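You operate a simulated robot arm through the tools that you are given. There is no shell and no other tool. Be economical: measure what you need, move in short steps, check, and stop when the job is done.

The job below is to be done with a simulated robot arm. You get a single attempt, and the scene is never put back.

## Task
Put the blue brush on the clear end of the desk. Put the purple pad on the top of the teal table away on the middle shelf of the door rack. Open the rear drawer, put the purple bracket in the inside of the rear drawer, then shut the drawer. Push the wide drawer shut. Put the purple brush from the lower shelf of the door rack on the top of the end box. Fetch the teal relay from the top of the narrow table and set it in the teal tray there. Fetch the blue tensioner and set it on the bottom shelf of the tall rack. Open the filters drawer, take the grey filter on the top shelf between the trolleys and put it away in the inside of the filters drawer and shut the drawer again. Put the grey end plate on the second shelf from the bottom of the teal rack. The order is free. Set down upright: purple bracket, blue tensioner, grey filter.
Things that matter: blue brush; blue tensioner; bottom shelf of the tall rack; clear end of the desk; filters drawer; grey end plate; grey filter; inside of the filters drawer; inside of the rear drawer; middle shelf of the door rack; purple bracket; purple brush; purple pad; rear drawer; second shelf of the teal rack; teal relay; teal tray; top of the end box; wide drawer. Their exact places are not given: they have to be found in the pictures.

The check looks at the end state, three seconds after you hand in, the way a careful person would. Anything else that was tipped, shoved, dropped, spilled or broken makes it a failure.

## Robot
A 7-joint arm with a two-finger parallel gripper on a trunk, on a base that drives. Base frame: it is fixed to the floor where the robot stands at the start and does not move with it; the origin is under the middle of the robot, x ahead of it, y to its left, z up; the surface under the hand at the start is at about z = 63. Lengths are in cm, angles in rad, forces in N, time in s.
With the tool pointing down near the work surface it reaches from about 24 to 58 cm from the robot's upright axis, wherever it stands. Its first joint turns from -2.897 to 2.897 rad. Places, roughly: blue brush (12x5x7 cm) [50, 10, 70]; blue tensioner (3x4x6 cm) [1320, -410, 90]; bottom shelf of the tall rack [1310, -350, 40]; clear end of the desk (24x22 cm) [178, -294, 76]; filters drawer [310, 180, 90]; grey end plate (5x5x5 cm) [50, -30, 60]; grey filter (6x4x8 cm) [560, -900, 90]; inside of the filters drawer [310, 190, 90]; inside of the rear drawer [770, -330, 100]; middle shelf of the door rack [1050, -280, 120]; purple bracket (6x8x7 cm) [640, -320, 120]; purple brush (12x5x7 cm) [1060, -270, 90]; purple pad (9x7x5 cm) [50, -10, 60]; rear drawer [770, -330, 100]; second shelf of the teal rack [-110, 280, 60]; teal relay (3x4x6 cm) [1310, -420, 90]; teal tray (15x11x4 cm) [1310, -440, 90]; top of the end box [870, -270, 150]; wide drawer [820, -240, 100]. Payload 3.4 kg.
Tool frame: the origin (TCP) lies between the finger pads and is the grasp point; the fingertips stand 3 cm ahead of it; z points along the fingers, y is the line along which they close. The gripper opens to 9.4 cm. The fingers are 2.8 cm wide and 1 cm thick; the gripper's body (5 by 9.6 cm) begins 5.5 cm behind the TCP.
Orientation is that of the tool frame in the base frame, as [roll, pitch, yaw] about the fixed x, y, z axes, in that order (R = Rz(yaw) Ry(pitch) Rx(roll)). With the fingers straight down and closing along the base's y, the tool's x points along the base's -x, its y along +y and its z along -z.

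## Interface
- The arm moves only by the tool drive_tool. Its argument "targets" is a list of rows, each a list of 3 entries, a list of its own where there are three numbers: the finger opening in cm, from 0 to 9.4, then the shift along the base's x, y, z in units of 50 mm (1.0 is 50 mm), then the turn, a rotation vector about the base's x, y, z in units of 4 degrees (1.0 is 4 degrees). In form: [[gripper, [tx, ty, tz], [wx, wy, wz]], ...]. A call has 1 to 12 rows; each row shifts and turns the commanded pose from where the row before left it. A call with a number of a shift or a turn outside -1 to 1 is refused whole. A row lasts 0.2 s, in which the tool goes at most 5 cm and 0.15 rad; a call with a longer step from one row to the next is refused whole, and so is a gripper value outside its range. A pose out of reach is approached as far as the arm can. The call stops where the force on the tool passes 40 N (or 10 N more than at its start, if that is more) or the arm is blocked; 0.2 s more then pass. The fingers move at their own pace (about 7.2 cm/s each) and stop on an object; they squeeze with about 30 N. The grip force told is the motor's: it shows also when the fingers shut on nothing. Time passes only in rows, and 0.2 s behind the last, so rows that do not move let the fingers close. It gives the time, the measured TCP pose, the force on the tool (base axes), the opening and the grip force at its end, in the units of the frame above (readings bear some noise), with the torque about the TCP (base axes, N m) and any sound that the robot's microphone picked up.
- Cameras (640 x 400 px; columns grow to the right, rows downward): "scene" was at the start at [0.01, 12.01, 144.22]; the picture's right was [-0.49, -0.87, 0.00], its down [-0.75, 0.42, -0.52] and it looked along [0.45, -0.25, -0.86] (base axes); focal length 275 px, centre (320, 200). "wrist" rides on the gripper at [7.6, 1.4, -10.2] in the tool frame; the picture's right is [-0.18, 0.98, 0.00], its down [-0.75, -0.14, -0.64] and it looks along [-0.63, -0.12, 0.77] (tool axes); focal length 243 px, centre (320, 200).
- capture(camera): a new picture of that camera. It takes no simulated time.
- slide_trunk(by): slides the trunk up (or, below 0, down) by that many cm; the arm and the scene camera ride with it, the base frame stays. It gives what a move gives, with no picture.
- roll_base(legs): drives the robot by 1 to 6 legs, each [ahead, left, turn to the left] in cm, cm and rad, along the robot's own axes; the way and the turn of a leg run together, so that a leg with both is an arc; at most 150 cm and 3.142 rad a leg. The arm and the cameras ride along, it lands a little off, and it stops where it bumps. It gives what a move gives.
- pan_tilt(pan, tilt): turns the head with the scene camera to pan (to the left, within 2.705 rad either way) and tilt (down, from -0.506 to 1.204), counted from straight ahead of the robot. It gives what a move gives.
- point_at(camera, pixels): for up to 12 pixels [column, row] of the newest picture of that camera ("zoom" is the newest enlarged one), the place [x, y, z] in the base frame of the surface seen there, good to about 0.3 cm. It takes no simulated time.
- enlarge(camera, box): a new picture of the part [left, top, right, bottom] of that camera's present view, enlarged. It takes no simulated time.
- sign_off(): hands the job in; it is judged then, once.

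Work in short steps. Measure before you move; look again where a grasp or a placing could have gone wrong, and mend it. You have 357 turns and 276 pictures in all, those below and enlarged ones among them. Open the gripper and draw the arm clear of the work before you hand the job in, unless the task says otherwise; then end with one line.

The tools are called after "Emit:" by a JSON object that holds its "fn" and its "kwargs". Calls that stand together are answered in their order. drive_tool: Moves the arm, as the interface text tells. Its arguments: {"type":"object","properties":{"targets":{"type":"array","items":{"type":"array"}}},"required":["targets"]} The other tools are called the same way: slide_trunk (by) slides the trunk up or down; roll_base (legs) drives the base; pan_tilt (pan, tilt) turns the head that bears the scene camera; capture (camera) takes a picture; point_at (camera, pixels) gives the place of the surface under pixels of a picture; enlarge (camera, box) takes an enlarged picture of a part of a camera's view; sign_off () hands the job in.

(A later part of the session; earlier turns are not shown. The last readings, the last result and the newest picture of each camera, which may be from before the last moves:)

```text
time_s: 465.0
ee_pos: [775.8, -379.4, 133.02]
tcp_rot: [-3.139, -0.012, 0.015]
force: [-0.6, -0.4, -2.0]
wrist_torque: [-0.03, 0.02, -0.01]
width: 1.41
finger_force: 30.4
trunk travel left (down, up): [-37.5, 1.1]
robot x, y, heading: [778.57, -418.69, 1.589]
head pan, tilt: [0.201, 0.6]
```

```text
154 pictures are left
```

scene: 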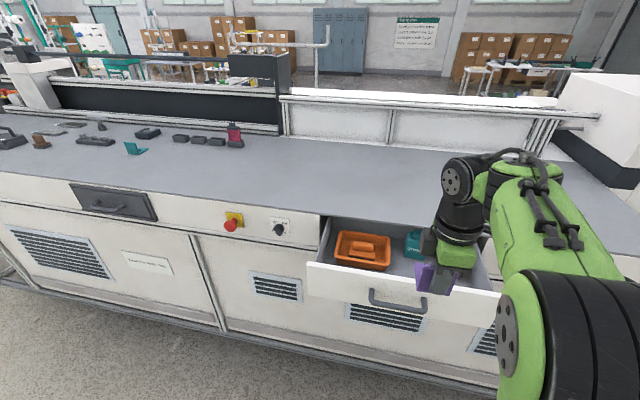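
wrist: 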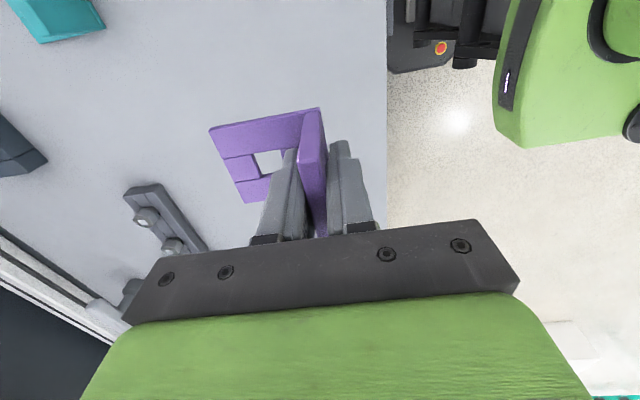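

Bracket held upright. I roll 9 cm ahead and measure the drawer's free floor again.

Emit:
{"fn": "roll_base", "kwargs": {"legs": [[9, 0, -0.015]]}}

Emit:
{"fn": "enlarge", "kwargs": {"camera": "scene", "box": [300, 200, 520, 340]}}

Emit:
{"fn": "capture", "kwargs": {"camera": "wrist"}}

```text
time_s: 466.1
ee_pos: [776.14, -370.37, 133.0]
tcp_rot: [-3.139, -0.013, -0.002]
force: [-0.9, 0.5, -2.2]
wrist_torque: [0.0, 0.0, 0.0]
width: 1.42
finger_force: 29.7
trunk travel left (down, up): [-37.5, 1.1]
robot x, y, heading: [778.48, -410.22, 1.569]
head pan, tilt: [0.201, 0.6]
```

```text
2.86 times, centred on (410, 270) of scene
```

zoom: 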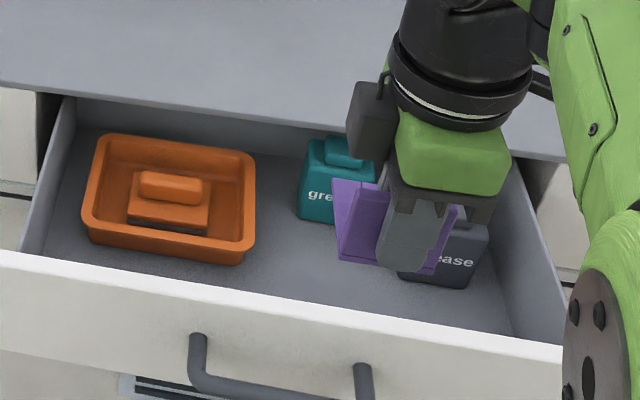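

```text
152 pictures are left
```

wrist: 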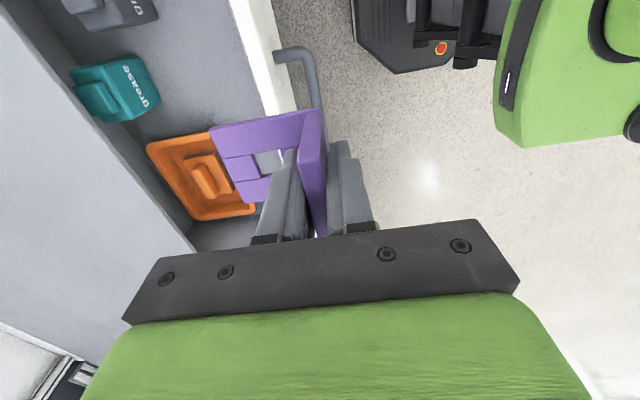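

Emit:
{"fn": "point_at", "kwargs": {"camera": "wrist", "pixels": [[150, 100], [125, 120], [150, 22], [160, 10], [225, 60], [265, 60], [245, 100], [255, 205], [215, 215], [250, 20]]}}

Emit:
{"fn": "point_at", "kwargs": {"camera": "zoom", "pixels": [[290, 290], [335, 240], [245, 240], [400, 290], [330, 310], [330, 295], [320, 225]]}}

```text
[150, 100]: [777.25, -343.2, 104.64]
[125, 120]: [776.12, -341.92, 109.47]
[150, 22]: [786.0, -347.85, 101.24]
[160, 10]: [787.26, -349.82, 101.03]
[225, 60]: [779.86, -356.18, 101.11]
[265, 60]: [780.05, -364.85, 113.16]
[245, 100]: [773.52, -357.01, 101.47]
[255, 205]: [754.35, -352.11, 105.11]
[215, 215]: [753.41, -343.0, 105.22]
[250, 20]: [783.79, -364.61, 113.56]
```

```text
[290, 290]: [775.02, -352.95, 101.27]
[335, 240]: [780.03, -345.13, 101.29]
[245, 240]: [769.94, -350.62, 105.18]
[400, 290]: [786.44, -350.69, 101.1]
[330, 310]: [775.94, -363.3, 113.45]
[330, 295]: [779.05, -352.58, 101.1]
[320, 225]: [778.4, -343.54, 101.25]
```

Free floor confirmed: x 771–786, y −362…−344. I go above (778.3,-356) and descend.

Emit:
{"fn": "drive_tool", "kwargs": {"targets": [[0, [0.22, 0.7, -0.3], [0, 0, 0]], [0, [0.22, 0.7, -0.4], [0, 0, 0]], [0, [0, 0.8, -0.4], [0, 0, 0]], [0, [0, 0.68, -0.2], [0, 0, 0]], [0, [0, 0, -0.8], [0, 0, 0]], [0, [0, 0, -0.8], [0, 0, 0]], [0, [0, 0, -0.8], [0, 0, 0]]]}}

Emit:
{"fn": "capture", "kwargs": {"camera": "wrist"}}

Emit:
{"fn": "capture", "kwargs": {"camera": "scene"}}

```text
time_s: 467.7
ee_pos: [778.54, -355.82, 114.31]
tcp_rot: [-3.139, -0.013, -0.003]
force: [-0.3, -0.3, -1.6]
wrist_torque: [0.0, -0.01, -0.01]
width: 1.39
finger_force: 30.2
trunk travel left (down, up): [-37.5, 1.1]
robot x, y, heading: [778.31, -409.89, 1.575]
head pan, tilt: [0.201, 0.6]
```

```text
151 pictures are left
```

wrist: 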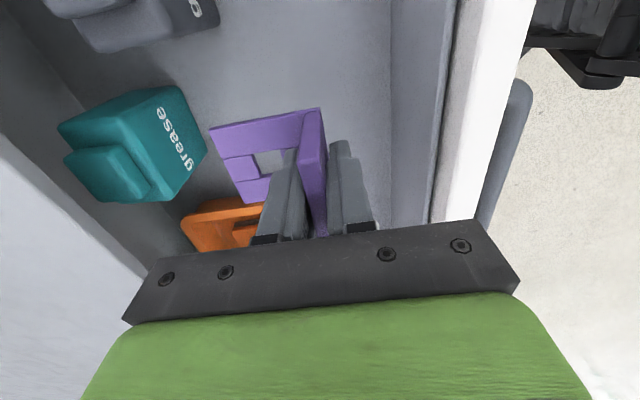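

```text
150 pictures are left
```

scene: 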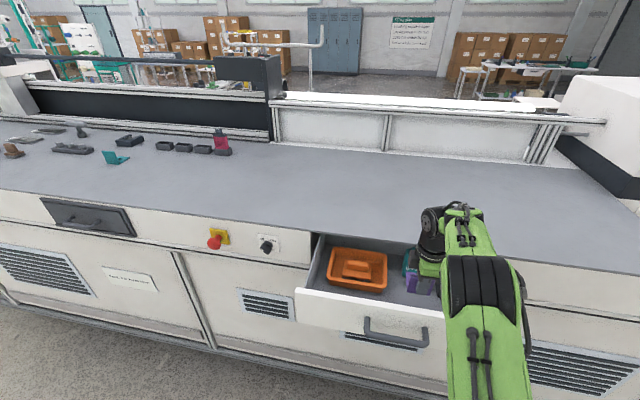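

Clear all round. I lower to TCP z≈105.7 in small steps.

Emit:
{"fn": "drive_tool", "kwargs": {"targets": [[0, [0, 0.04, -0.5], [0, 0, 0]], [0, [0, 0, -0.5], [0, 0, 0]], [0, [0, 0, -0.4], [0, 0, 0]], [0, [0, 0, -0.3], [0, 0, 0]]]}}

Emit:
{"fn": "capture", "kwargs": {"camera": "wrist"}}

```text
time_s: 468.7
ee_pos: [778.58, -355.74, 105.77]
tcp_rot: [-3.139, -0.011, 0.0]
force: [-0.1, 0.5, -1.3]
wrist_torque: [0.0, 0.0, -0.01]
width: 1.42
finger_force: 30.1
trunk travel left (down, up): [-37.5, 1.1]
robot x, y, heading: [778.95, -409.43, 1.571]
head pan, tilt: [0.201, 0.6]
```

```text
149 pictures are left
```

wrist: 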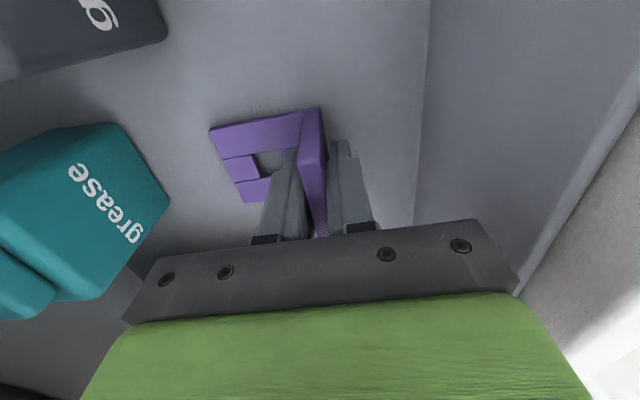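

Emit:
{"fn": "drive_tool", "kwargs": {"targets": [[0, [0, 0, -0.06], [0, 0, 0]], [0, [0, 0, -0.05], [0, 0, 0]], [0, [0, 0, -0.04], [0, 0, 0]]]}}

```text
time_s: 469.5
ee_pos: [778.55, -355.78, 105.56]
tcp_rot: [-3.13, -0.012, 0.0]
force: [-0.5, 0.6, 22.0]
wrist_torque: [-0.1, 0.37, -0.03]
width: 1.37
finger_force: 29.8
trunk travel left (down, up): [-37.5, 1.1]
robot x, y, heading: [778.73, -410.23, 1.572]
head pan, tilt: [0.201, 0.6]
```

Contact (22 N). I ease up a hair, open to 4 cm and lift out.

Emit:
{"fn": "drive_tool", "kwargs": {"targets": [[0, [0, 0, 0.08], [0, 0, 0]], [3.6, [0, 0, 0], [0, 0, 0]], [3.6, [0, 0, 0], [0, 0, 0]], [3.6, [0, 0, 0.3], [0, 0, 0]], [3.6, [0, 0, 0.7], [0, 0, 0]], [3.6, [0, 0, 0.9], [0, 0, 0]], [3.6, [0, -0.2, 0.9], [0, 0, 0]], [3.6, [0, -0.8, 0.4], [0, 0, 0]], [3.6, [0, -0.9, 0], [0, 0, 0]]]}}

Emit:
{"fn": "capture", "kwargs": {"camera": "wrist"}}

Emit:
{"fn": "enlarge", "kwargs": {"camera": "scene", "box": [280, 220, 500, 360]}}

```text
time_s: 471.5
ee_pos: [778.74, -365.78, 121.71]
tcp_rot: [-3.137, -0.013, 0.001]
force: [0.0, -1.1, 0.1]
wrist_torque: [0.01, 0.01, -0.03]
width: 3.61
finger_force: 0.0
trunk travel left (down, up): [-37.5, 1.1]
robot x, y, heading: [778.6, -410.01, 1.567]
head pan, tilt: [0.201, 0.6]
```

```text
148 pictures are left
```

wrist: 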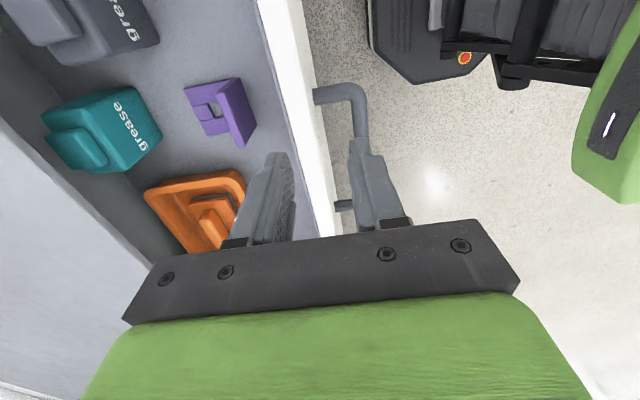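

```text
2.86 times, centred on (390, 290) of scene
```

zoom: 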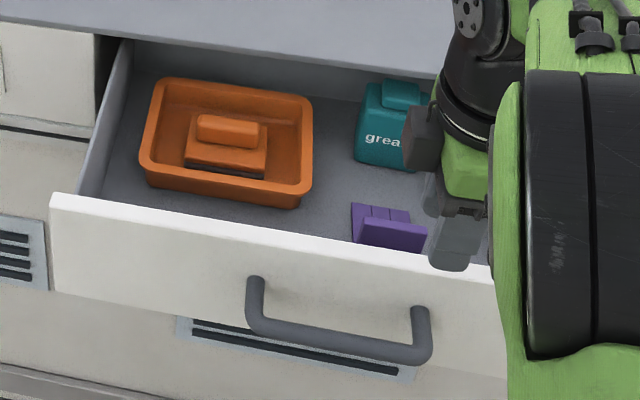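

The bracket stands upright in the drawer. Now I close the fingers and push the drawer front high up beside the handle (x≈786).

Emit:
{"fn": "drive_tool", "kwargs": {"targets": [[0, [0.5, -0.8, 0], [0, 0, 0]], [0, [0.9, -0.5, 0], [0, 0, 0]], [0, [0.1, 0, -0.8], [0, 0, 0]], [0, [0, 0, -0.7], [0, 0, 0]]]}}

Emit:
{"fn": "capture", "kwargs": {"camera": "wrist"}}

```text
refused: row 2 steps farther than a row can; nothing moved
```

```text
146 pictures are left
```

wrist: 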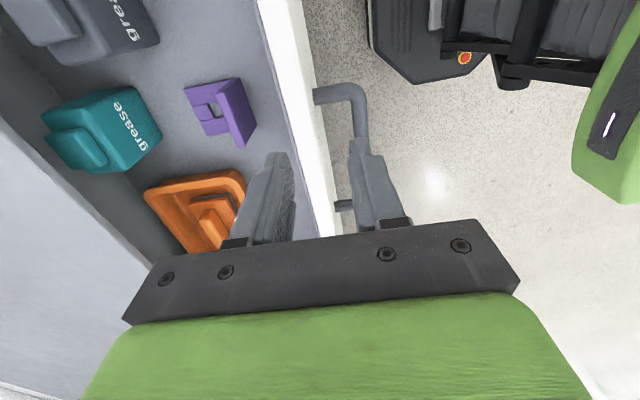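

Emit:
{"fn": "drive_tool", "kwargs": {"targets": [[0, [0.5, -0.8, 0], [0, 0, 0]], [0, [0.7, -0.5, 0], [0, 0, 0]], [0, [0.3, 0, -0.8], [0, 0, 0]], [0, [0, 0, -0.7], [0, 0, 0]]]}}

Emit:
{"fn": "capture", "kwargs": {"camera": "wrist"}}

```text
time_s: 472.5
ee_pos: [786.12, -371.76, 114.08]
tcp_rot: [-3.137, -0.012, -0.001]
force: [-0.6, -0.1, -0.3]
wrist_torque: [0.04, 0.02, 0.02]
width: 0.0
finger_force: 30.5
trunk travel left (down, up): [-37.5, 1.1]
robot x, y, heading: [778.78, -409.81, 1.571]
head pan, tilt: [0.201, 0.6]
```

```text
145 pictures are left
```

wrist: 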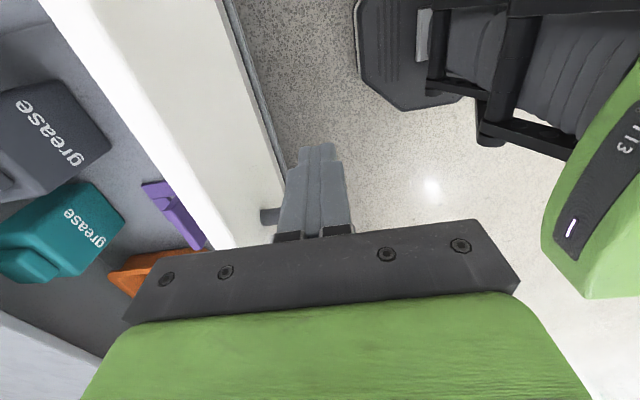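

I lower 1 cm more and push gently.

Emit:
{"fn": "drive_tool", "kwargs": {"targets": [[0, [0, 0, -0.2], [0, 0, 0]], [0, [0, 0.5, 0], [0, 0, 0]], [0, [0, 0.4, 0], [0, 0, 0]], [0, [0, 0.3, 0], [0, 0, 0]], [0, [0, 0.3, 0], [0, 0, 0]], [0, [0, 0.3, 0], [0, 0, 0]], [0, [0, 0.3, 0], [0, 0, 0]], [0, [0, 0.3, 0], [0, 0, 0]], [0, [0, 0.3, 0], [0, 0, 0]], [0, [0, 0.3, 0], [0, 0, 0]], [0, [0, 0.3, 0], [0, 0, 0]]]}}

Emit:
{"fn": "capture", "kwargs": {"camera": "wrist"}}

```text
time_s: 474.9
ee_pos: [786.0, -355.38, 113.13]
tcp_rot: [-3.139, -0.013, -0.002]
force: [1.0, 1.0, -1.0]
wrist_torque: [-0.02, -0.03, -0.01]
width: 0.02
finger_force: 29.8
trunk travel left (down, up): [-37.5, 1.1]
robot x, y, heading: [779.18, -410.13, 1.571]
head pan, tilt: [0.201, 0.6]
```

```text
144 pictures are left
```

wrist: 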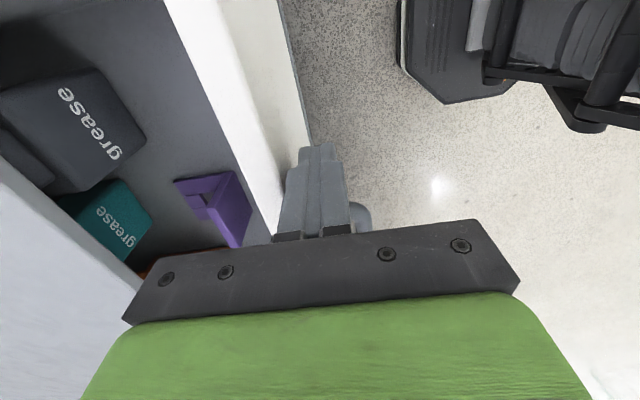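

The drawer follows smoothly. I retract the hand, roll 12 cm nearer, and finish the push with the arm.

Emit:
{"fn": "drive_tool", "kwargs": {"targets": [[0, [0, -0.8, 0], [0, 0, 0]], [0, [0, -0.9, 0], [0, 0, 0]], [0, [0, -0.8, 0], [0, 0, 0]]]}}

Emit:
{"fn": "roll_base", "kwargs": {"legs": [[12, 0, 0]]}}

Emit:
{"fn": "drive_tool", "kwargs": {"targets": [[0, [0, 0.3, 0], [0, 0, 0]], [0, [0, 0.3, 0], [0, 0, 0]], [0, [0, 0.3, 0], [0, 0, 0]], [0, [0, 0.3, 0], [0, 0, 0]], [0, [0, 0.3, 0], [0, 0, 0]], [0, [0, 0.3, 0], [0, 0, 0]], [0, [0, 0.3, 0], [0, 0, 0]], [0, [0, 0.2, 0], [0, 0, 0]], [0, [0, 0.2, 0], [0, 0, 0]], [0, [0, 0.2, 0], [0, 0, 0]]]}}

```text
time_s: 475.7
ee_pos: [785.92, -368.06, 113.19]
tcp_rot: [-3.135, -0.013, -0.001]
force: [0.1, 0.5, -0.4]
wrist_torque: [0.01, 0.01, -0.01]
width: 0.01
finger_force: 29.9
trunk travel left (down, up): [-37.5, 1.1]
robot x, y, heading: [778.53, -410.05, 1.566]
head pan, tilt: [0.201, 0.6]
```

```text
time_s: 476.9
ee_pos: [785.85, -356.1, 113.21]
tcp_rot: [-3.137, -0.013, 0.0]
force: [0.5, 0.7, 0.3]
wrist_torque: [0.01, -0.02, 0.0]
width: 0.0
finger_force: 30.9
trunk travel left (down, up): [-37.5, 1.1]
robot x, y, heading: [778.74, -398.1, 1.576]
head pan, tilt: [0.201, 0.6]
```

```text
time_s: 478.8
ee_pos: [785.93, -345.79, 113.25]
tcp_rot: [3.119, -0.014, -0.002]
force: [-1.1, -27.8, 12.1]
wrist_torque: [0.17, -0.01, 0.08]
width: 0.0
finger_force: 30.5
trunk travel left (down, up): [-37.5, 1.1]
robot x, y, heading: [778.78, -398.2, 1.572]
head pan, tilt: [0.201, 0.6]
stopped in row 9: the force on the tool passed its limit at 51 N (the readings are from after the stop); the commanded pose is now the measured one
```

Stopped by force at about the drawer's original place. I retract and check the front's position.

Emit:
{"fn": "drive_tool", "kwargs": {"targets": [[0, [0, -0.3, 0], [0, 0, 0]], [0, [0, -0.9, 0.2], [0, 0, 0]], [0, [0, -0.9, 0], [0, 0, 0]]]}}

Emit:
{"fn": "roll_base", "kwargs": {"legs": [[-30, 0, 0]]}}

Emit:
{"fn": "pan_tilt", "kwargs": {"pan": 0.1, "tilt": 0.6}}

Emit:
{"fn": "capture", "kwargs": {"camera": "scene"}}

Emit:
{"fn": "point_at", "kwargs": {"camera": "scene", "pixels": [[325, 205], [345, 205], [360, 205], [310, 205], [345, 192], [380, 212], [330, 195]]}}

Emit:
{"fn": "enlarge", "kwargs": {"camera": "scene", "box": [280, 150, 500, 270]}}

```text
time_s: 479.6
ee_pos: [785.8, -355.55, 114.23]
tcp_rot: [3.124, -0.011, 0.0]
force: [0.6, -0.2, 0.7]
wrist_torque: [0.04, 0.02, -0.02]
width: 0.0
finger_force: 30.0
trunk travel left (down, up): [-37.5, 1.1]
robot x, y, heading: [778.43, -398.2, 1.572]
head pan, tilt: [0.201, 0.6]
```

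```text
time_s: 481.6
ee_pos: [785.8, -385.68, 114.12]
tcp_rot: [3.122, -0.012, 0.001]
force: [-0.2, -0.8, 0.3]
wrist_torque: [0.02, 0.0, 0.01]
width: 0.02
finger_force: 29.8
trunk travel left (down, up): [-37.5, 1.1]
robot x, y, heading: [779.19, -428.48, 1.581]
head pan, tilt: [0.201, 0.6]
```

```text
time_s: 482.3
ee_pos: [785.74, -385.74, 114.03]
tcp_rot: [3.122, -0.012, 0.003]
force: [0.3, -0.2, -0.1]
wrist_torque: [-0.03, 0.01, 0.04]
width: 0.0
finger_force: 29.8
trunk travel left (down, up): [-37.5, 1.1]
robot x, y, heading: [778.7, -428.67, 1.579]
head pan, tilt: [0.099, 0.6]
```

```text
143 pictures are left
```

scene: 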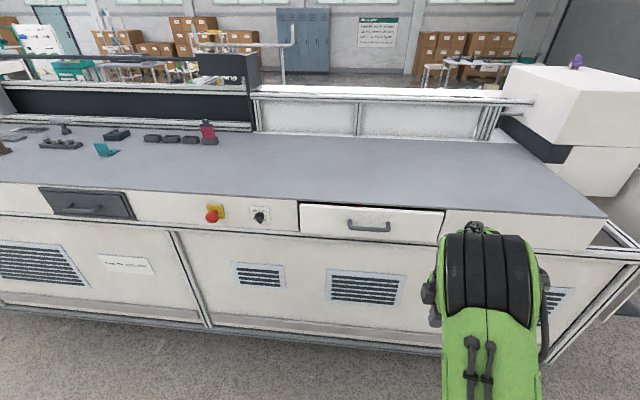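

```text
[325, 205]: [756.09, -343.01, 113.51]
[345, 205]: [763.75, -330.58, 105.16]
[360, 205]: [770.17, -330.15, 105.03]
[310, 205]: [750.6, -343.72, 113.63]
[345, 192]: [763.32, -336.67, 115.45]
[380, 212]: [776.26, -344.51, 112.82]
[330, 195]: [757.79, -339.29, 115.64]
```

```text
2.91 times, centred on (390, 210) of scene
```

zoom: 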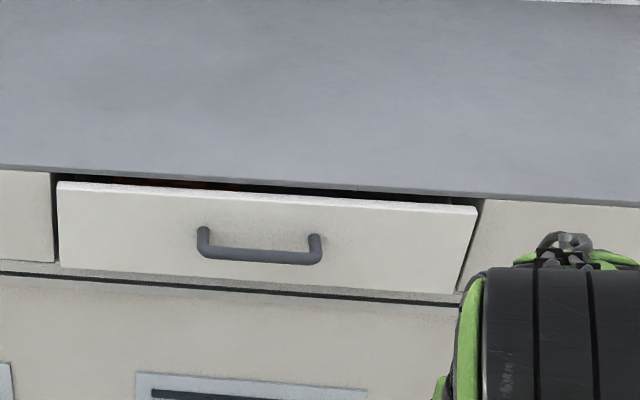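

The rear drawer is shut (front at -344.4, as it was), and the purple brush is visible on the end box. Next the narrow table near (1310,-425): I drive there along y≈-428.

Emit:
{"fn": "roll_base", "kwargs": {"legs": [[0, 0, -1.58], [150, 0, 0], [150, 0, 0], [130, 0, 0]]}}

Emit:
{"fn": "pan_tilt", "kwargs": {"pan": 0.2, "tilt": 0.5}}

Emit:
{"fn": "capture", "kwargs": {"camera": "scene"}}

```text
time_s: 506.4
ee_pos: [1243.92, -432.14, 114.01]
tcp_rot: [3.122, -0.013, -1.561]
force: [0.3, 0.3, 0.4]
wrist_torque: [0.0, 0.02, -0.01]
width: 0.03
finger_force: 30.0
trunk travel left (down, up): [-37.5, 1.1]
robot x, y, heading: [1200.96, -425.64, 0.01]
head pan, tilt: [0.099, 0.6]
```

```text
time_s: 507.0
ee_pos: [1243.86, -431.99, 114.11]
tcp_rot: [3.122, -0.013, -1.561]
force: [0.4, -0.2, 1.0]
wrist_torque: [0.0, 0.0, -0.03]
width: 0.01
finger_force: 30.2
trunk travel left (down, up): [-37.5, 1.1]
robot x, y, heading: [1201.0, -425.13, 0.014]
head pan, tilt: [0.201, 0.499]
```

```text
141 pictures are left
```

scene: 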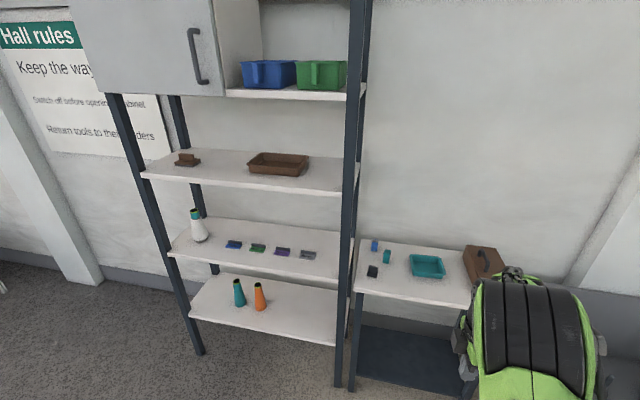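

The blue tensioner (374,245), teal relay (387,256), teal tray (427,266), and the rack's bottom shelf are visible. I enlarge and measure.

Emit:
{"fn": "enlarge", "kwargs": {"camera": "scene", "box": [340, 220, 500, 320]}}

Emit:
{"fn": "point_at", "kwargs": {"camera": "zoom", "pixels": [[135, 85], [138, 115], [185, 130], [188, 160], [130, 200], [275, 165], [420, 160], [345, 185], [400, 225], [100, 300], [240, 110], [500, 350]]}}

Emit:
{"fn": "point_at", "kwargs": {"camera": "scene", "pixels": [[300, 320], [260, 305], [240, 305], [325, 342], [335, 300], [200, 318], [300, 285], [290, 258], [250, 255], [336, 280], [195, 350], [340, 385]]}}

```text
4.00 times, centred on (420, 270) of scene
```

zoom: 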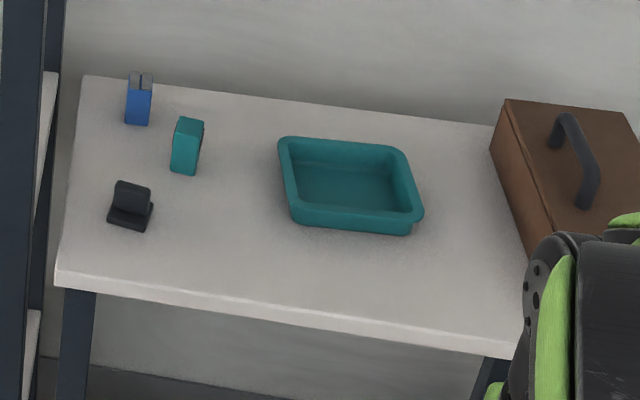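

```text
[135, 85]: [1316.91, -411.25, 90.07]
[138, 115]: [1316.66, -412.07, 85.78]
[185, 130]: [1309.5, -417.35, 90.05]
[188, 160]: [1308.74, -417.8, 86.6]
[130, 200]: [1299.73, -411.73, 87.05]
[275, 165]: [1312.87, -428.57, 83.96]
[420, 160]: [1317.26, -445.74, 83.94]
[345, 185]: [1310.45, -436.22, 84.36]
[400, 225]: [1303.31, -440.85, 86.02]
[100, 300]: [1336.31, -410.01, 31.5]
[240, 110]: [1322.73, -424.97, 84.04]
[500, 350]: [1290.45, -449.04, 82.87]
```

```text
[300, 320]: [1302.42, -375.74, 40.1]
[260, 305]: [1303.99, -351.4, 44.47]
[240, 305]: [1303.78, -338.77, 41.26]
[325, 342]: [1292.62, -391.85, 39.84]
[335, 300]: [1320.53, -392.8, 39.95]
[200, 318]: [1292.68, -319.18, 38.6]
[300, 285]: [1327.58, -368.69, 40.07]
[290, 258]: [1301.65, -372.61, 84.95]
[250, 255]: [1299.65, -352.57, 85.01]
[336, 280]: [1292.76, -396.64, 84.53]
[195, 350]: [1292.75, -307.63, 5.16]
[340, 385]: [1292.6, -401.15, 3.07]
```

Table top z 84; relay (1309,-417.6), tensioner (1317,-411.5), tray centre (1310,-437); rack bottom shelf z 40. I turn the hand back to closing along y with the camera towards me, leaning 25°.

Emit:
{"fn": "drive_tool", "kwargs": {"targets": [[6, [0, 0, 0], [0, 0, -1]], [6, [0, 0, 0], [0, 0, -1]], [6, [0, 0, 0], [0, 0, -1]], [6, [0, 0, 0], [0, 0, -1]], [6, [0, 0, 0], [0, 0, -1]], [6, [0, 0, 0], [0, 0, -1]], [6, [0, 0, 0], [0, 0, -1]], [6, [0, 0, 0], [0, 0, -1]], [6, [0, 0, 0], [0, 0, -1]], [6, [0, 0, 0], [0, 0, -1]], [6, [0, 0, 0], [0, 0, -1]], [6, [0, 0, 0], [0, 0, -1]]]}}

Emit:
{"fn": "drive_tool", "kwargs": {"targets": [[6, [0, 0, 0], [0, 0, -1]], [6, [0, 0, 0], [0, 0, -1]], [6, [0, 0, 0], [0, 0, -1]], [6, [0, 0, 0], [0, 0, -1]], [6, [0, 0, 0], [0, 0, -1]], [6, [0, 0, 0], [0, 0, -1]], [6, [0, 0, 0], [0, 0, -1]], [6, [0, 0, 0], [0, 0, -1]], [6, [0, 0, 0], [0, 0, -1]], [6, [0, 0, 0], [0, 0, -1]], [6, [0, 0, 0], [0, 0, -0.7]]]}}

Emit:
{"fn": "drive_tool", "kwargs": {"targets": [[6, [0, 0, 0], [0, -1, 0]], [6, [0, 0, 0], [0, -1, 0]], [6, [0, 0, 0], [0, -1, 0]], [6, [0, 0, 0], [0, -1, 0]], [6, [0, 0, 0], [0, -1, 0]], [6, [0, 0, 0], [0, -1, 0]], [6, [0, 0, 0], [0, -0.3, 0]]]}}

Emit:
{"fn": "slide_trunk", "kwargs": {"by": -15}}

Emit:
{"fn": "roll_base", "kwargs": {"legs": [[44, 5, -0.01]]}}

Emit:
{"fn": "capture", "kwargs": {"camera": "wrist"}}

```text
time_s: 509.6
ee_pos: [1243.76, -432.05, 114.06]
tcp_rot: [3.124, -0.013, -2.399]
force: [0.2, 0.1, 0.3]
wrist_torque: [0.02, 0.01, -0.01]
width: 5.98
finger_force: 0.1
trunk travel left (down, up): [-37.5, 1.1]
robot x, y, heading: [1201.05, -425.17, 0.012]
head pan, tilt: [0.201, 0.499]
```

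```text
time_s: 512.0
ee_pos: [1243.81, -432.19, 114.14]
tcp_rot: [3.123, -0.012, 3.137]
force: [0.4, -0.2, -0.1]
wrist_torque: [0.0, 0.05, -0.01]
width: 6.01
finger_force: 0.0
trunk travel left (down, up): [-37.5, 1.1]
robot x, y, heading: [1200.85, -425.1, 0.015]
head pan, tilt: [0.201, 0.499]
```

```text
time_s: 513.6
ee_pos: [1243.92, -432.14, 114.07]
tcp_rot: [3.119, 0.429, 3.137]
force: [-1.1, 0.7, 0.6]
wrist_torque: [-0.02, 0.01, 0.0]
width: 6.01
finger_force: 0.0
trunk travel left (down, up): [-37.5, 1.1]
robot x, y, heading: [1200.71, -425.49, 0.011]
head pan, tilt: [0.201, 0.499]
```

```text
time_s: 515.4
ee_pos: [1243.88, -431.93, 98.95]
tcp_rot: [3.122, 0.428, 3.136]
force: [0.0, -0.9, -0.4]
wrist_torque: [0.0, -0.04, 0.02]
width: 5.98
finger_force: 0.1
trunk travel left (down, up): [-22.5, 16.1]
robot x, y, heading: [1200.88, -425.43, 0.013]
head pan, tilt: [0.201, 0.499]
```

```text
time_s: 518.1
ee_pos: [1288.12, -427.25, 99.11]
tcp_rot: [3.121, 0.427, 3.126]
force: [-0.7, -0.6, -0.5]
wrist_torque: [-0.04, -0.02, 0.03]
width: 5.97
finger_force: 0.1
trunk travel left (down, up): [-22.5, 16.1]
robot x, y, heading: [1245.06, -420.19, -0.002]
head pan, tilt: [0.201, 0.499]
```

```text
139 pictures are left
```

wrist: 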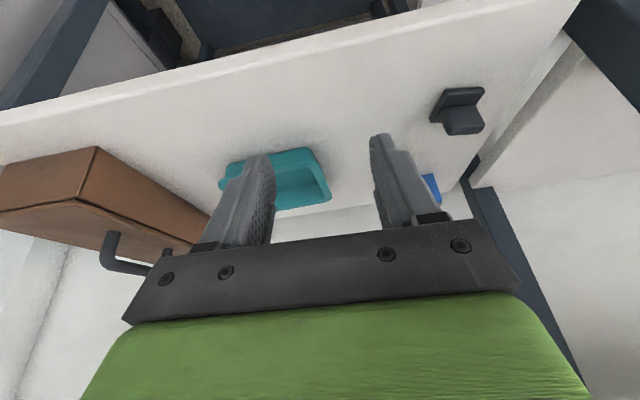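

I shift 9.7 cm to the left (+y) to line up with the relay.

Emit:
{"fn": "drive_tool", "kwargs": {"targets": [[6.5, [0, 0.97, 0], [0, 0, 0]], [6.5, [0, 0.97, 0], [0, 0, 0]]]}}

Emit:
{"fn": "capture", "kwargs": {"camera": "wrist"}}

Emit:
{"fn": "enlarge", "kwargs": {"camera": "wrist", "box": [230, 110, 430, 235]}}

```text
time_s: 518.7
ee_pos: [1288.0, -417.48, 99.07]
tcp_rot: [3.12, 0.425, 3.124]
force: [-0.4, -0.1, -0.4]
wrist_torque: [-0.03, -0.05, 0.0]
width: 6.5
finger_force: 0.1
trunk travel left (down, up): [-22.5, 16.1]
robot x, y, heading: [1245.17, -419.95, 0.002]
head pan, tilt: [0.201, 0.499]
```

```text
138 pictures are left
```

wrist: 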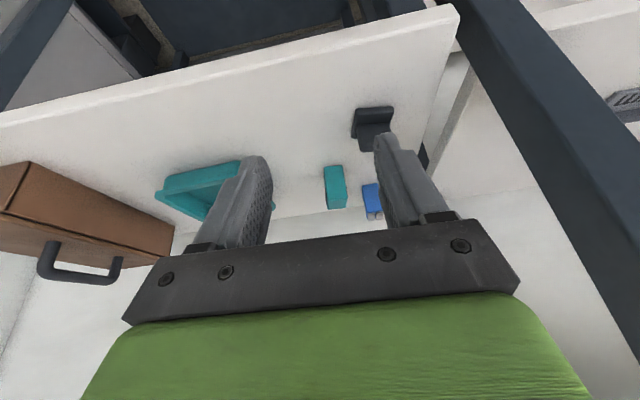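

```text
3.20 times, centred on (330, 172) of wrist
```

zoom: 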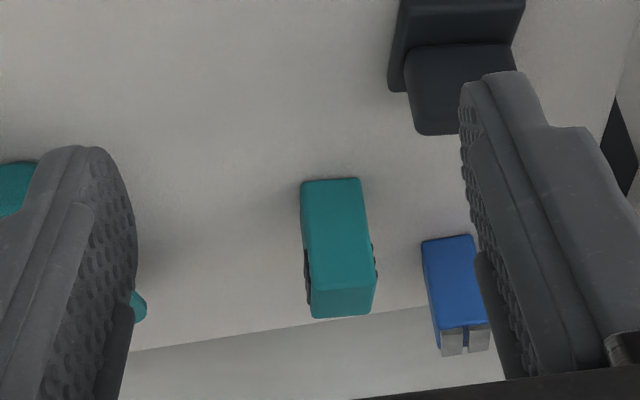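

Emit:
{"fn": "point_at", "kwargs": {"camera": "zoom", "pixels": [[310, 190], [355, 185], [335, 260], [345, 300], [320, 270], [375, 255], [335, 230], [440, 250], [470, 240], [455, 300], [400, 80]]}}

```text
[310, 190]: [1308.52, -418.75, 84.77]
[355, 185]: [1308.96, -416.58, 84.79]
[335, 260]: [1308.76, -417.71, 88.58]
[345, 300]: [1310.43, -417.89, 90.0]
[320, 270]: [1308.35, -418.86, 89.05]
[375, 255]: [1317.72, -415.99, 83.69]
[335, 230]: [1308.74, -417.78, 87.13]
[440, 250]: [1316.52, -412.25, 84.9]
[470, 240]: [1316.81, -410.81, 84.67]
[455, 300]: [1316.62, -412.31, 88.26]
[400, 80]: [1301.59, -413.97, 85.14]
```

Relay centre is (1310.7,-417.7), 3 cm wide along y. I move above and go down along the tool axis to z 88.

Emit:
{"fn": "drive_tool", "kwargs": {"targets": [[6.5, [0.9, 0, 0], [0, 0, 0]], [6.5, [0.9, -0.02, 0], [0, 0, 0]], [6.5, [0.9, -0.02, -0.1], [0, 0, 0]], [6.5, [0.9, 0, -0.2], [0, 0, 0]], [6.5, [0.2, 0, -0.45], [0, 0, 0]], [6.5, [0.25, 0, -0.5], [0, 0, 0]]]}}

Emit:
{"fn": "capture", "kwargs": {"camera": "wrist"}}

```text
time_s: 520.1
ee_pos: [1308.48, -417.73, 92.81]
tcp_rot: [3.123, 0.428, 3.126]
force: [-0.3, 0.2, 0.4]
wrist_torque: [-0.01, 0.02, -0.02]
width: 6.52
finger_force: 0.1
trunk travel left (down, up): [-22.5, 16.1]
robot x, y, heading: [1245.22, -420.59, 0.005]
head pan, tilt: [0.201, 0.499]
```

```text
136 pictures are left
```

wrist: 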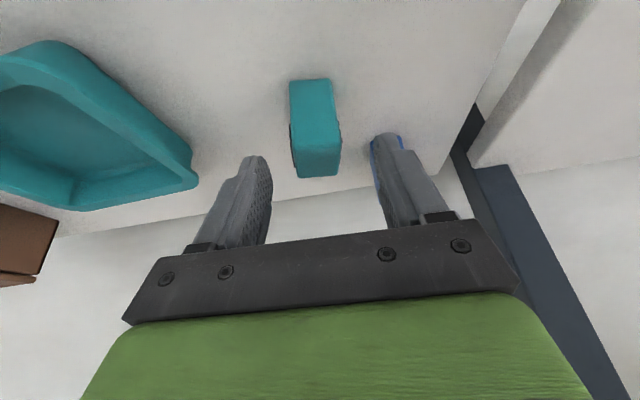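

The right finger will stay short of the tensioner in x; I narrow to 5 cm, go down and close.

Emit:
{"fn": "drive_tool", "kwargs": {"targets": [[5, [0.15, 0, -0.25], [0, 0, 0]], [5, [0.2, 0, -0.4], [0, 0, 0]], [5, [0.08, 0, -0.3], [0, 0, 0]], [0, [0, 0, 0], [0, 0, 0]], [0, [0, 0, 0], [0, 0, 0]], [0, [0, 0, 0.3], [0, 0, 0]], [0, [0, 0, 0.8], [0, 0, 0]], [0, [0, 0, 0.8], [0, 0, 0]]]}}

Emit:
{"fn": "capture", "kwargs": {"camera": "wrist"}}

```text
time_s: 521.9
ee_pos: [1310.27, -417.51, 97.53]
tcp_rot: [3.12, 0.428, 3.124]
force: [-0.7, 0.8, 0.1]
wrist_torque: [0.0, 0.03, 0.01]
width: 3.37
finger_force: 29.2
trunk travel left (down, up): [-22.5, 16.1]
robot x, y, heading: [1245.21, -420.62, -0.002]
head pan, tilt: [0.201, 0.499]
```

```text
135 pictures are left
```

wrist: 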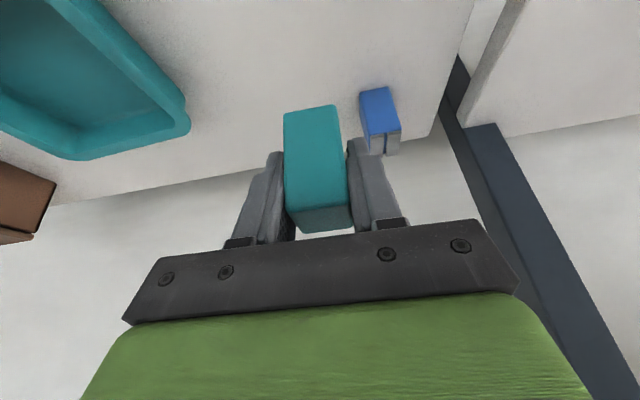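

Relay held. I measure the tray for the placement.

Emit:
{"fn": "point_at", "kwargs": {"camera": "wrist", "pixels": [[180, 110], [90, 150], [60, 100], [80, 10], [30, 60], [120, 120], [180, 125]]}}

Emit:
{"fn": "pan_tilt", "kwargs": {"pan": -0.1, "tilt": 0.7}}

Emit:
{"fn": "capture", "kwargs": {"camera": "scene"}}

```text
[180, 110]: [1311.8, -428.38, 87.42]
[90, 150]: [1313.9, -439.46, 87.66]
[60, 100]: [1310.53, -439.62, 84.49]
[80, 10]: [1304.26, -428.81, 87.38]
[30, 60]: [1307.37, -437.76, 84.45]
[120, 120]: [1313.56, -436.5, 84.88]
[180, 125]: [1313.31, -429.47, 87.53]
```

```text
time_s: 522.7
ee_pos: [1310.2, -417.48, 97.53]
tcp_rot: [3.122, 0.427, 3.127]
force: [0.5, 0.1, -0.8]
wrist_torque: [-0.01, 0.0, 0.0]
width: 3.35
finger_force: 30.1
trunk travel left (down, up): [-22.5, 16.1]
robot x, y, heading: [1245.56, -420.32, -0.001]
head pan, tilt: [-0.099, 0.7]
```

```text
134 pictures are left
```

scene: 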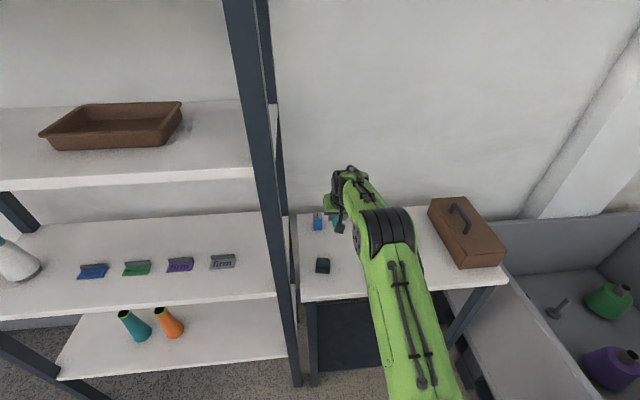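

Tray floor z 84.45, centre about (1308.8,-436.7). I carry the relay over and lower it in.

Emit:
{"fn": "drive_tool", "kwargs": {"targets": [[0, [0, -0.9, 0], [0, 0, 0]], [0, [0, -0.9, 0], [0, 0, 0]], [0, [-0.15, -0.9, 0], [0, 0, 0]], [0, [-0.15, -0.9, 0], [0, 0, 0]], [0, [0, -0.22, -0.5], [0, 0, 0]], [0, [0, 0, -0.6], [0, 0, 0]]]}}

Emit:
{"fn": "capture", "kwargs": {"camera": "wrist"}}

```text
time_s: 524.1
ee_pos: [1309.11, -437.03, 92.15]
tcp_rot: [3.119, 0.427, 3.125]
force: [-0.2, 0.1, -0.5]
wrist_torque: [0.01, 0.0, 0.03]
width: 3.38
finger_force: 30.4
trunk travel left (down, up): [-22.5, 16.1]
robot x, y, heading: [1245.31, -420.15, 0.0]
head pan, tilt: [-0.099, 0.7]
```

```text
133 pictures are left
```

wrist: 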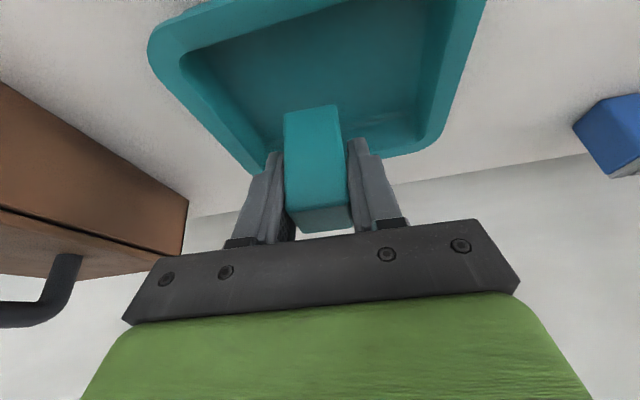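

Emit:
{"fn": "drive_tool", "kwargs": {"targets": [[0, [-0.2, 0.05, -0.2], [0, 0, 0]], [0, [0, 0, -0.3], [0, 0, 0]], [0, [0, 0, -0.18], [0, 0, 0]], [0, [0, 0, -0.06], [0, 0, 0]]]}}

Emit:
{"fn": "capture", "kwargs": {"camera": "wrist"}}

```text
time_s: 525.1
ee_pos: [1307.88, -436.72, 88.51]
tcp_rot: [3.118, 0.432, 3.126]
force: [-2.0, 0.9, 6.2]
wrist_torque: [-0.05, 0.1, 0.0]
width: 3.36
finger_force: 30.2
trunk travel left (down, up): [-22.5, 16.1]
robot x, y, heading: [1245.29, -420.52, 0.0]
head pan, tilt: [-0.099, 0.7]
```

```text
132 pictures are left
```

wrist: 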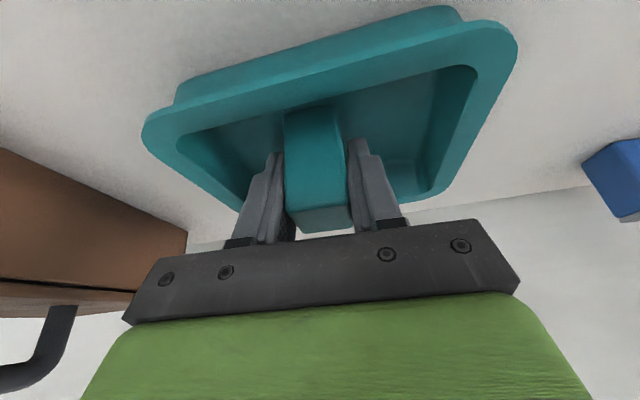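

Relay is on the tray floor (6 N). I open and rise along the tool axis, then go for the tensioner.

Emit:
{"fn": "drive_tool", "kwargs": {"targets": [[5, [0, 0, 0], [0, 0, 0]], [5, [0, 0, 0], [0, 0, 0]], [5, [-0.1, 0, 0.25], [0, 0, 0]], [5, [-0.3, 0, 0.6], [0, 0, 0]], [5, [-0.3, 0, 0.7], [0, 0, 0]], [5, [-0.4, 0.5, 0.2], [0, 0, 0]], [5, [0, 0.9, 0], [0, 0, 0]], [5, [0, 0.9, 0], [0, 0, 0]], [5, [0, 0.9, 0], [0, 0, 0]], [5, [0, 0.9, 0], [0, 0, 0]], [5, [0, 0.9, 0], [0, 0, 0]]]}}

Emit:
{"fn": "capture", "kwargs": {"camera": "wrist"}}

Emit:
{"fn": "enlarge", "kwargs": {"camera": "scene", "box": [290, 190, 450, 290]}}

```text
time_s: 527.5
ee_pos: [1302.47, -411.57, 97.26]
tcp_rot: [3.122, 0.427, 3.125]
force: [0.2, 0.5, 0.9]
wrist_torque: [0.0, -0.05, 0.0]
width: 5.0
finger_force: 0.0
trunk travel left (down, up): [-22.5, 16.1]
robot x, y, heading: [1245.5, -420.58, -0.001]
head pan, tilt: [-0.099, 0.7]
```

```text
131 pictures are left
```

wrist: 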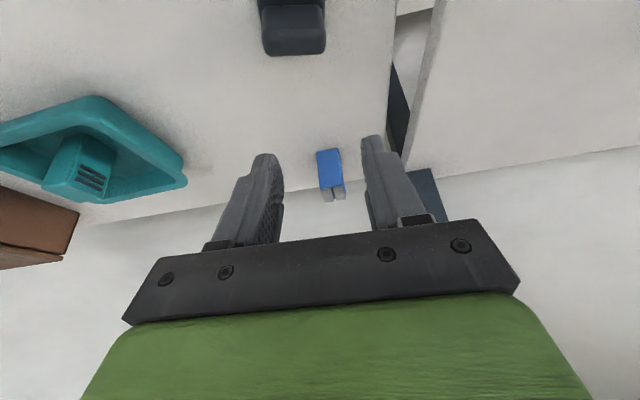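

```text
4.00 times, centred on (370, 240) of scene
```

zoom: 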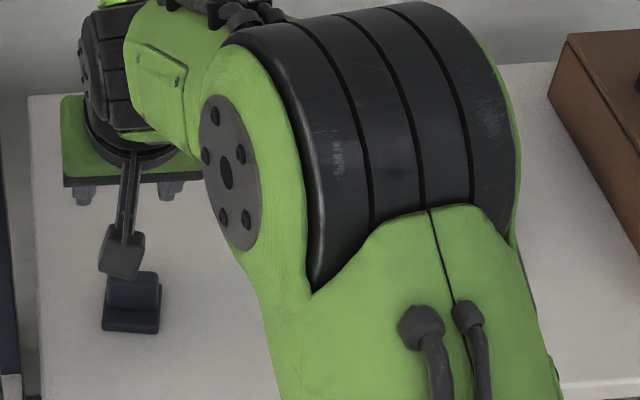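

Emit:
{"fn": "enlarge", "kwargs": {"camera": "wrist", "box": [20, 90, 360, 220]}}

Emit:
{"fn": "point_at", "kwargs": {"camera": "wrist", "pixels": [[320, 155], [338, 152], [330, 180], [323, 185], [342, 180], [75, 150], [90, 175], [60, 180]]}}

```text
1.88 times, centred on (190, 155) of wrist
```

zoom: 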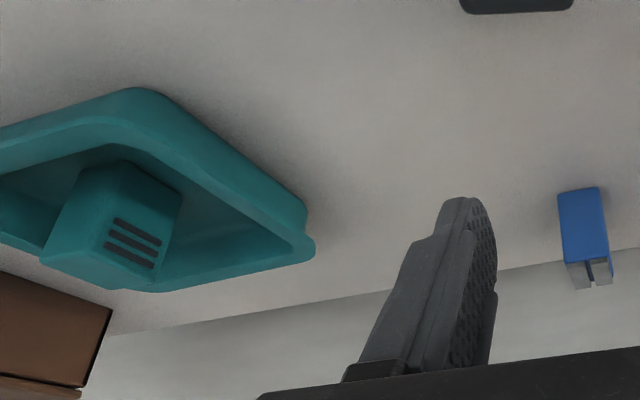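

```text
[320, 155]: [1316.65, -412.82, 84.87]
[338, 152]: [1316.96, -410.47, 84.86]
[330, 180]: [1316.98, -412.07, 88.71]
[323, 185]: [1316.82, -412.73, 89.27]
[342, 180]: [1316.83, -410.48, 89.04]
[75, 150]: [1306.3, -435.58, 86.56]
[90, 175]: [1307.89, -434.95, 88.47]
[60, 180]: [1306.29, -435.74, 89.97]
```

The relay stands upright in the tray. The tensioner at (1318.5,-411.6) is farther; I lean the hand to 35°, lower the trunk 12 cm (raising the arm meanwhile) and roll 5 cm nearer.

Emit:
{"fn": "drive_tool", "kwargs": {"targets": [[5, [-0.4, 0, 0.8], [0, -1, 0]], [5, [-0.4, 0, 0.8], [0, -1, 0]], [5, [-0.4, 0, 0.8], [0, -0.5, 0]], [5, [0, 0, 0.2], [0, 0, 0]]]}}

Emit:
{"fn": "slide_trunk", "kwargs": {"by": -12}}

Emit:
{"fn": "roll_base", "kwargs": {"legs": [[5, 0, 0]]}}

Emit:
{"fn": "capture", "kwargs": {"camera": "wrist"}}

```text
time_s: 528.5
ee_pos: [1296.45, -411.78, 110.15]
tcp_rot: [3.117, 0.603, 3.125]
force: [0.5, 0.2, 0.0]
wrist_torque: [-0.01, 0.0, 0.0]
width: 5.0
finger_force: 0.0
trunk travel left (down, up): [-22.5, 16.1]
robot x, y, heading: [1245.3, -420.3, -0.004]
head pan, tilt: [-0.099, 0.7]
```

```text
time_s: 530.0
ee_pos: [1296.31, -411.72, 98.18]
tcp_rot: [3.118, 0.601, 3.124]
force: [0.1, -0.6, 0.2]
wrist_torque: [-0.02, 0.02, 0.0]
width: 4.98
finger_force: 0.0
trunk travel left (down, up): [-10.5, 28.1]
robot x, y, heading: [1245.59, -420.23, 0.002]
head pan, tilt: [-0.099, 0.7]
```

```text
time_s: 530.9
ee_pos: [1301.34, -411.68, 98.14]
tcp_rot: [3.117, 0.6, 3.126]
force: [-0.8, 0.4, -0.7]
wrist_torque: [0.0, -0.03, -0.02]
width: 5.01
finger_force: 0.0
trunk travel left (down, up): [-10.5, 28.1]
robot x, y, heading: [1250.07, -420.39, -0.003]
head pan, tilt: [-0.099, 0.7]
```

```text
128 pictures are left
```

wrist: 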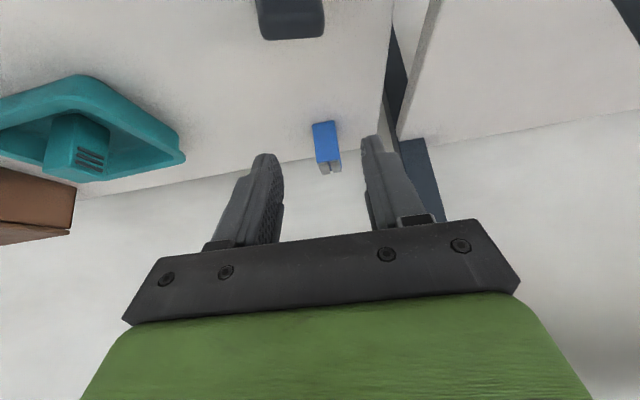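

Emit:
{"fn": "drive_tool", "kwargs": {"targets": [[5, [0.85, 0, -0.2], [0, 0, 0]], [5, [0.85, 0, -0.2], [0, 0, 0]], [5, [0.84, 0.01, -0.26], [0, 0, 0]], [5, [0.45, 0, -0.65], [0, 0, 0]]]}}

Emit:
{"fn": "capture", "kwargs": {"camera": "wrist"}}

```text
time_s: 531.9
ee_pos: [1316.43, -411.72, 91.5]
tcp_rot: [3.118, 0.603, 3.123]
force: [-0.6, 0.3, 0.9]
wrist_torque: [-0.05, 0.03, -0.01]
width: 5.0
finger_force: 0.1
trunk travel left (down, up): [-10.5, 28.1]
robot x, y, heading: [1249.79, -420.06, 0.005]
head pan, tilt: [-0.099, 0.7]
```

```text
127 pictures are left
```

wrist: 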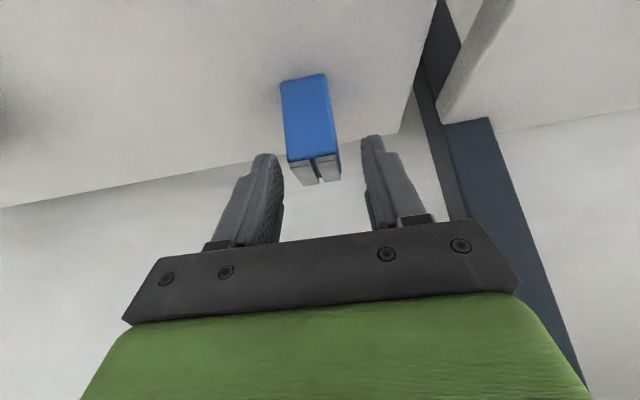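

Aligned. I go the last 4 cm along the axis, close and lift.

Emit:
{"fn": "drive_tool", "kwargs": {"targets": [[5, [0.22, 0.01, -0.33], [0, 0, 0]], [5, [0.22, 0, -0.33], [0, 0, 0]], [0, [0, 0, 0], [0, 0, 0]], [0, [0, 0, 0], [0, 0, 0]], [0, [0, 0, 0.2], [0, 0, 0]], [0, [0, 0, 0.6], [0, 0, 0]], [0, [-0.3, 0, 0.6], [0, 0, 0]]]}}

Emit:
{"fn": "capture", "kwargs": {"camera": "wrist"}}

```text
time_s: 533.5
ee_pos: [1316.93, -411.64, 95.26]
tcp_rot: [3.118, 0.601, 3.123]
force: [-0.6, -0.4, -0.4]
wrist_torque: [0.0, -0.03, -0.01]
width: 3.43
finger_force: 29.7
trunk travel left (down, up): [-10.5, 28.1]
robot x, y, heading: [1250.54, -420.06, -0.001]
head pan, tilt: [-0.099, 0.7]
```

```text
126 pictures are left
```

wrist: 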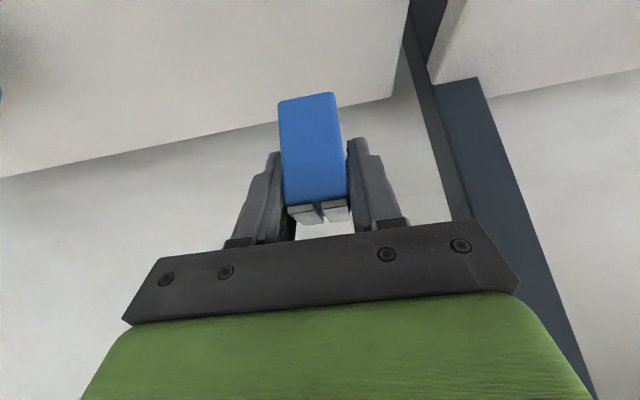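

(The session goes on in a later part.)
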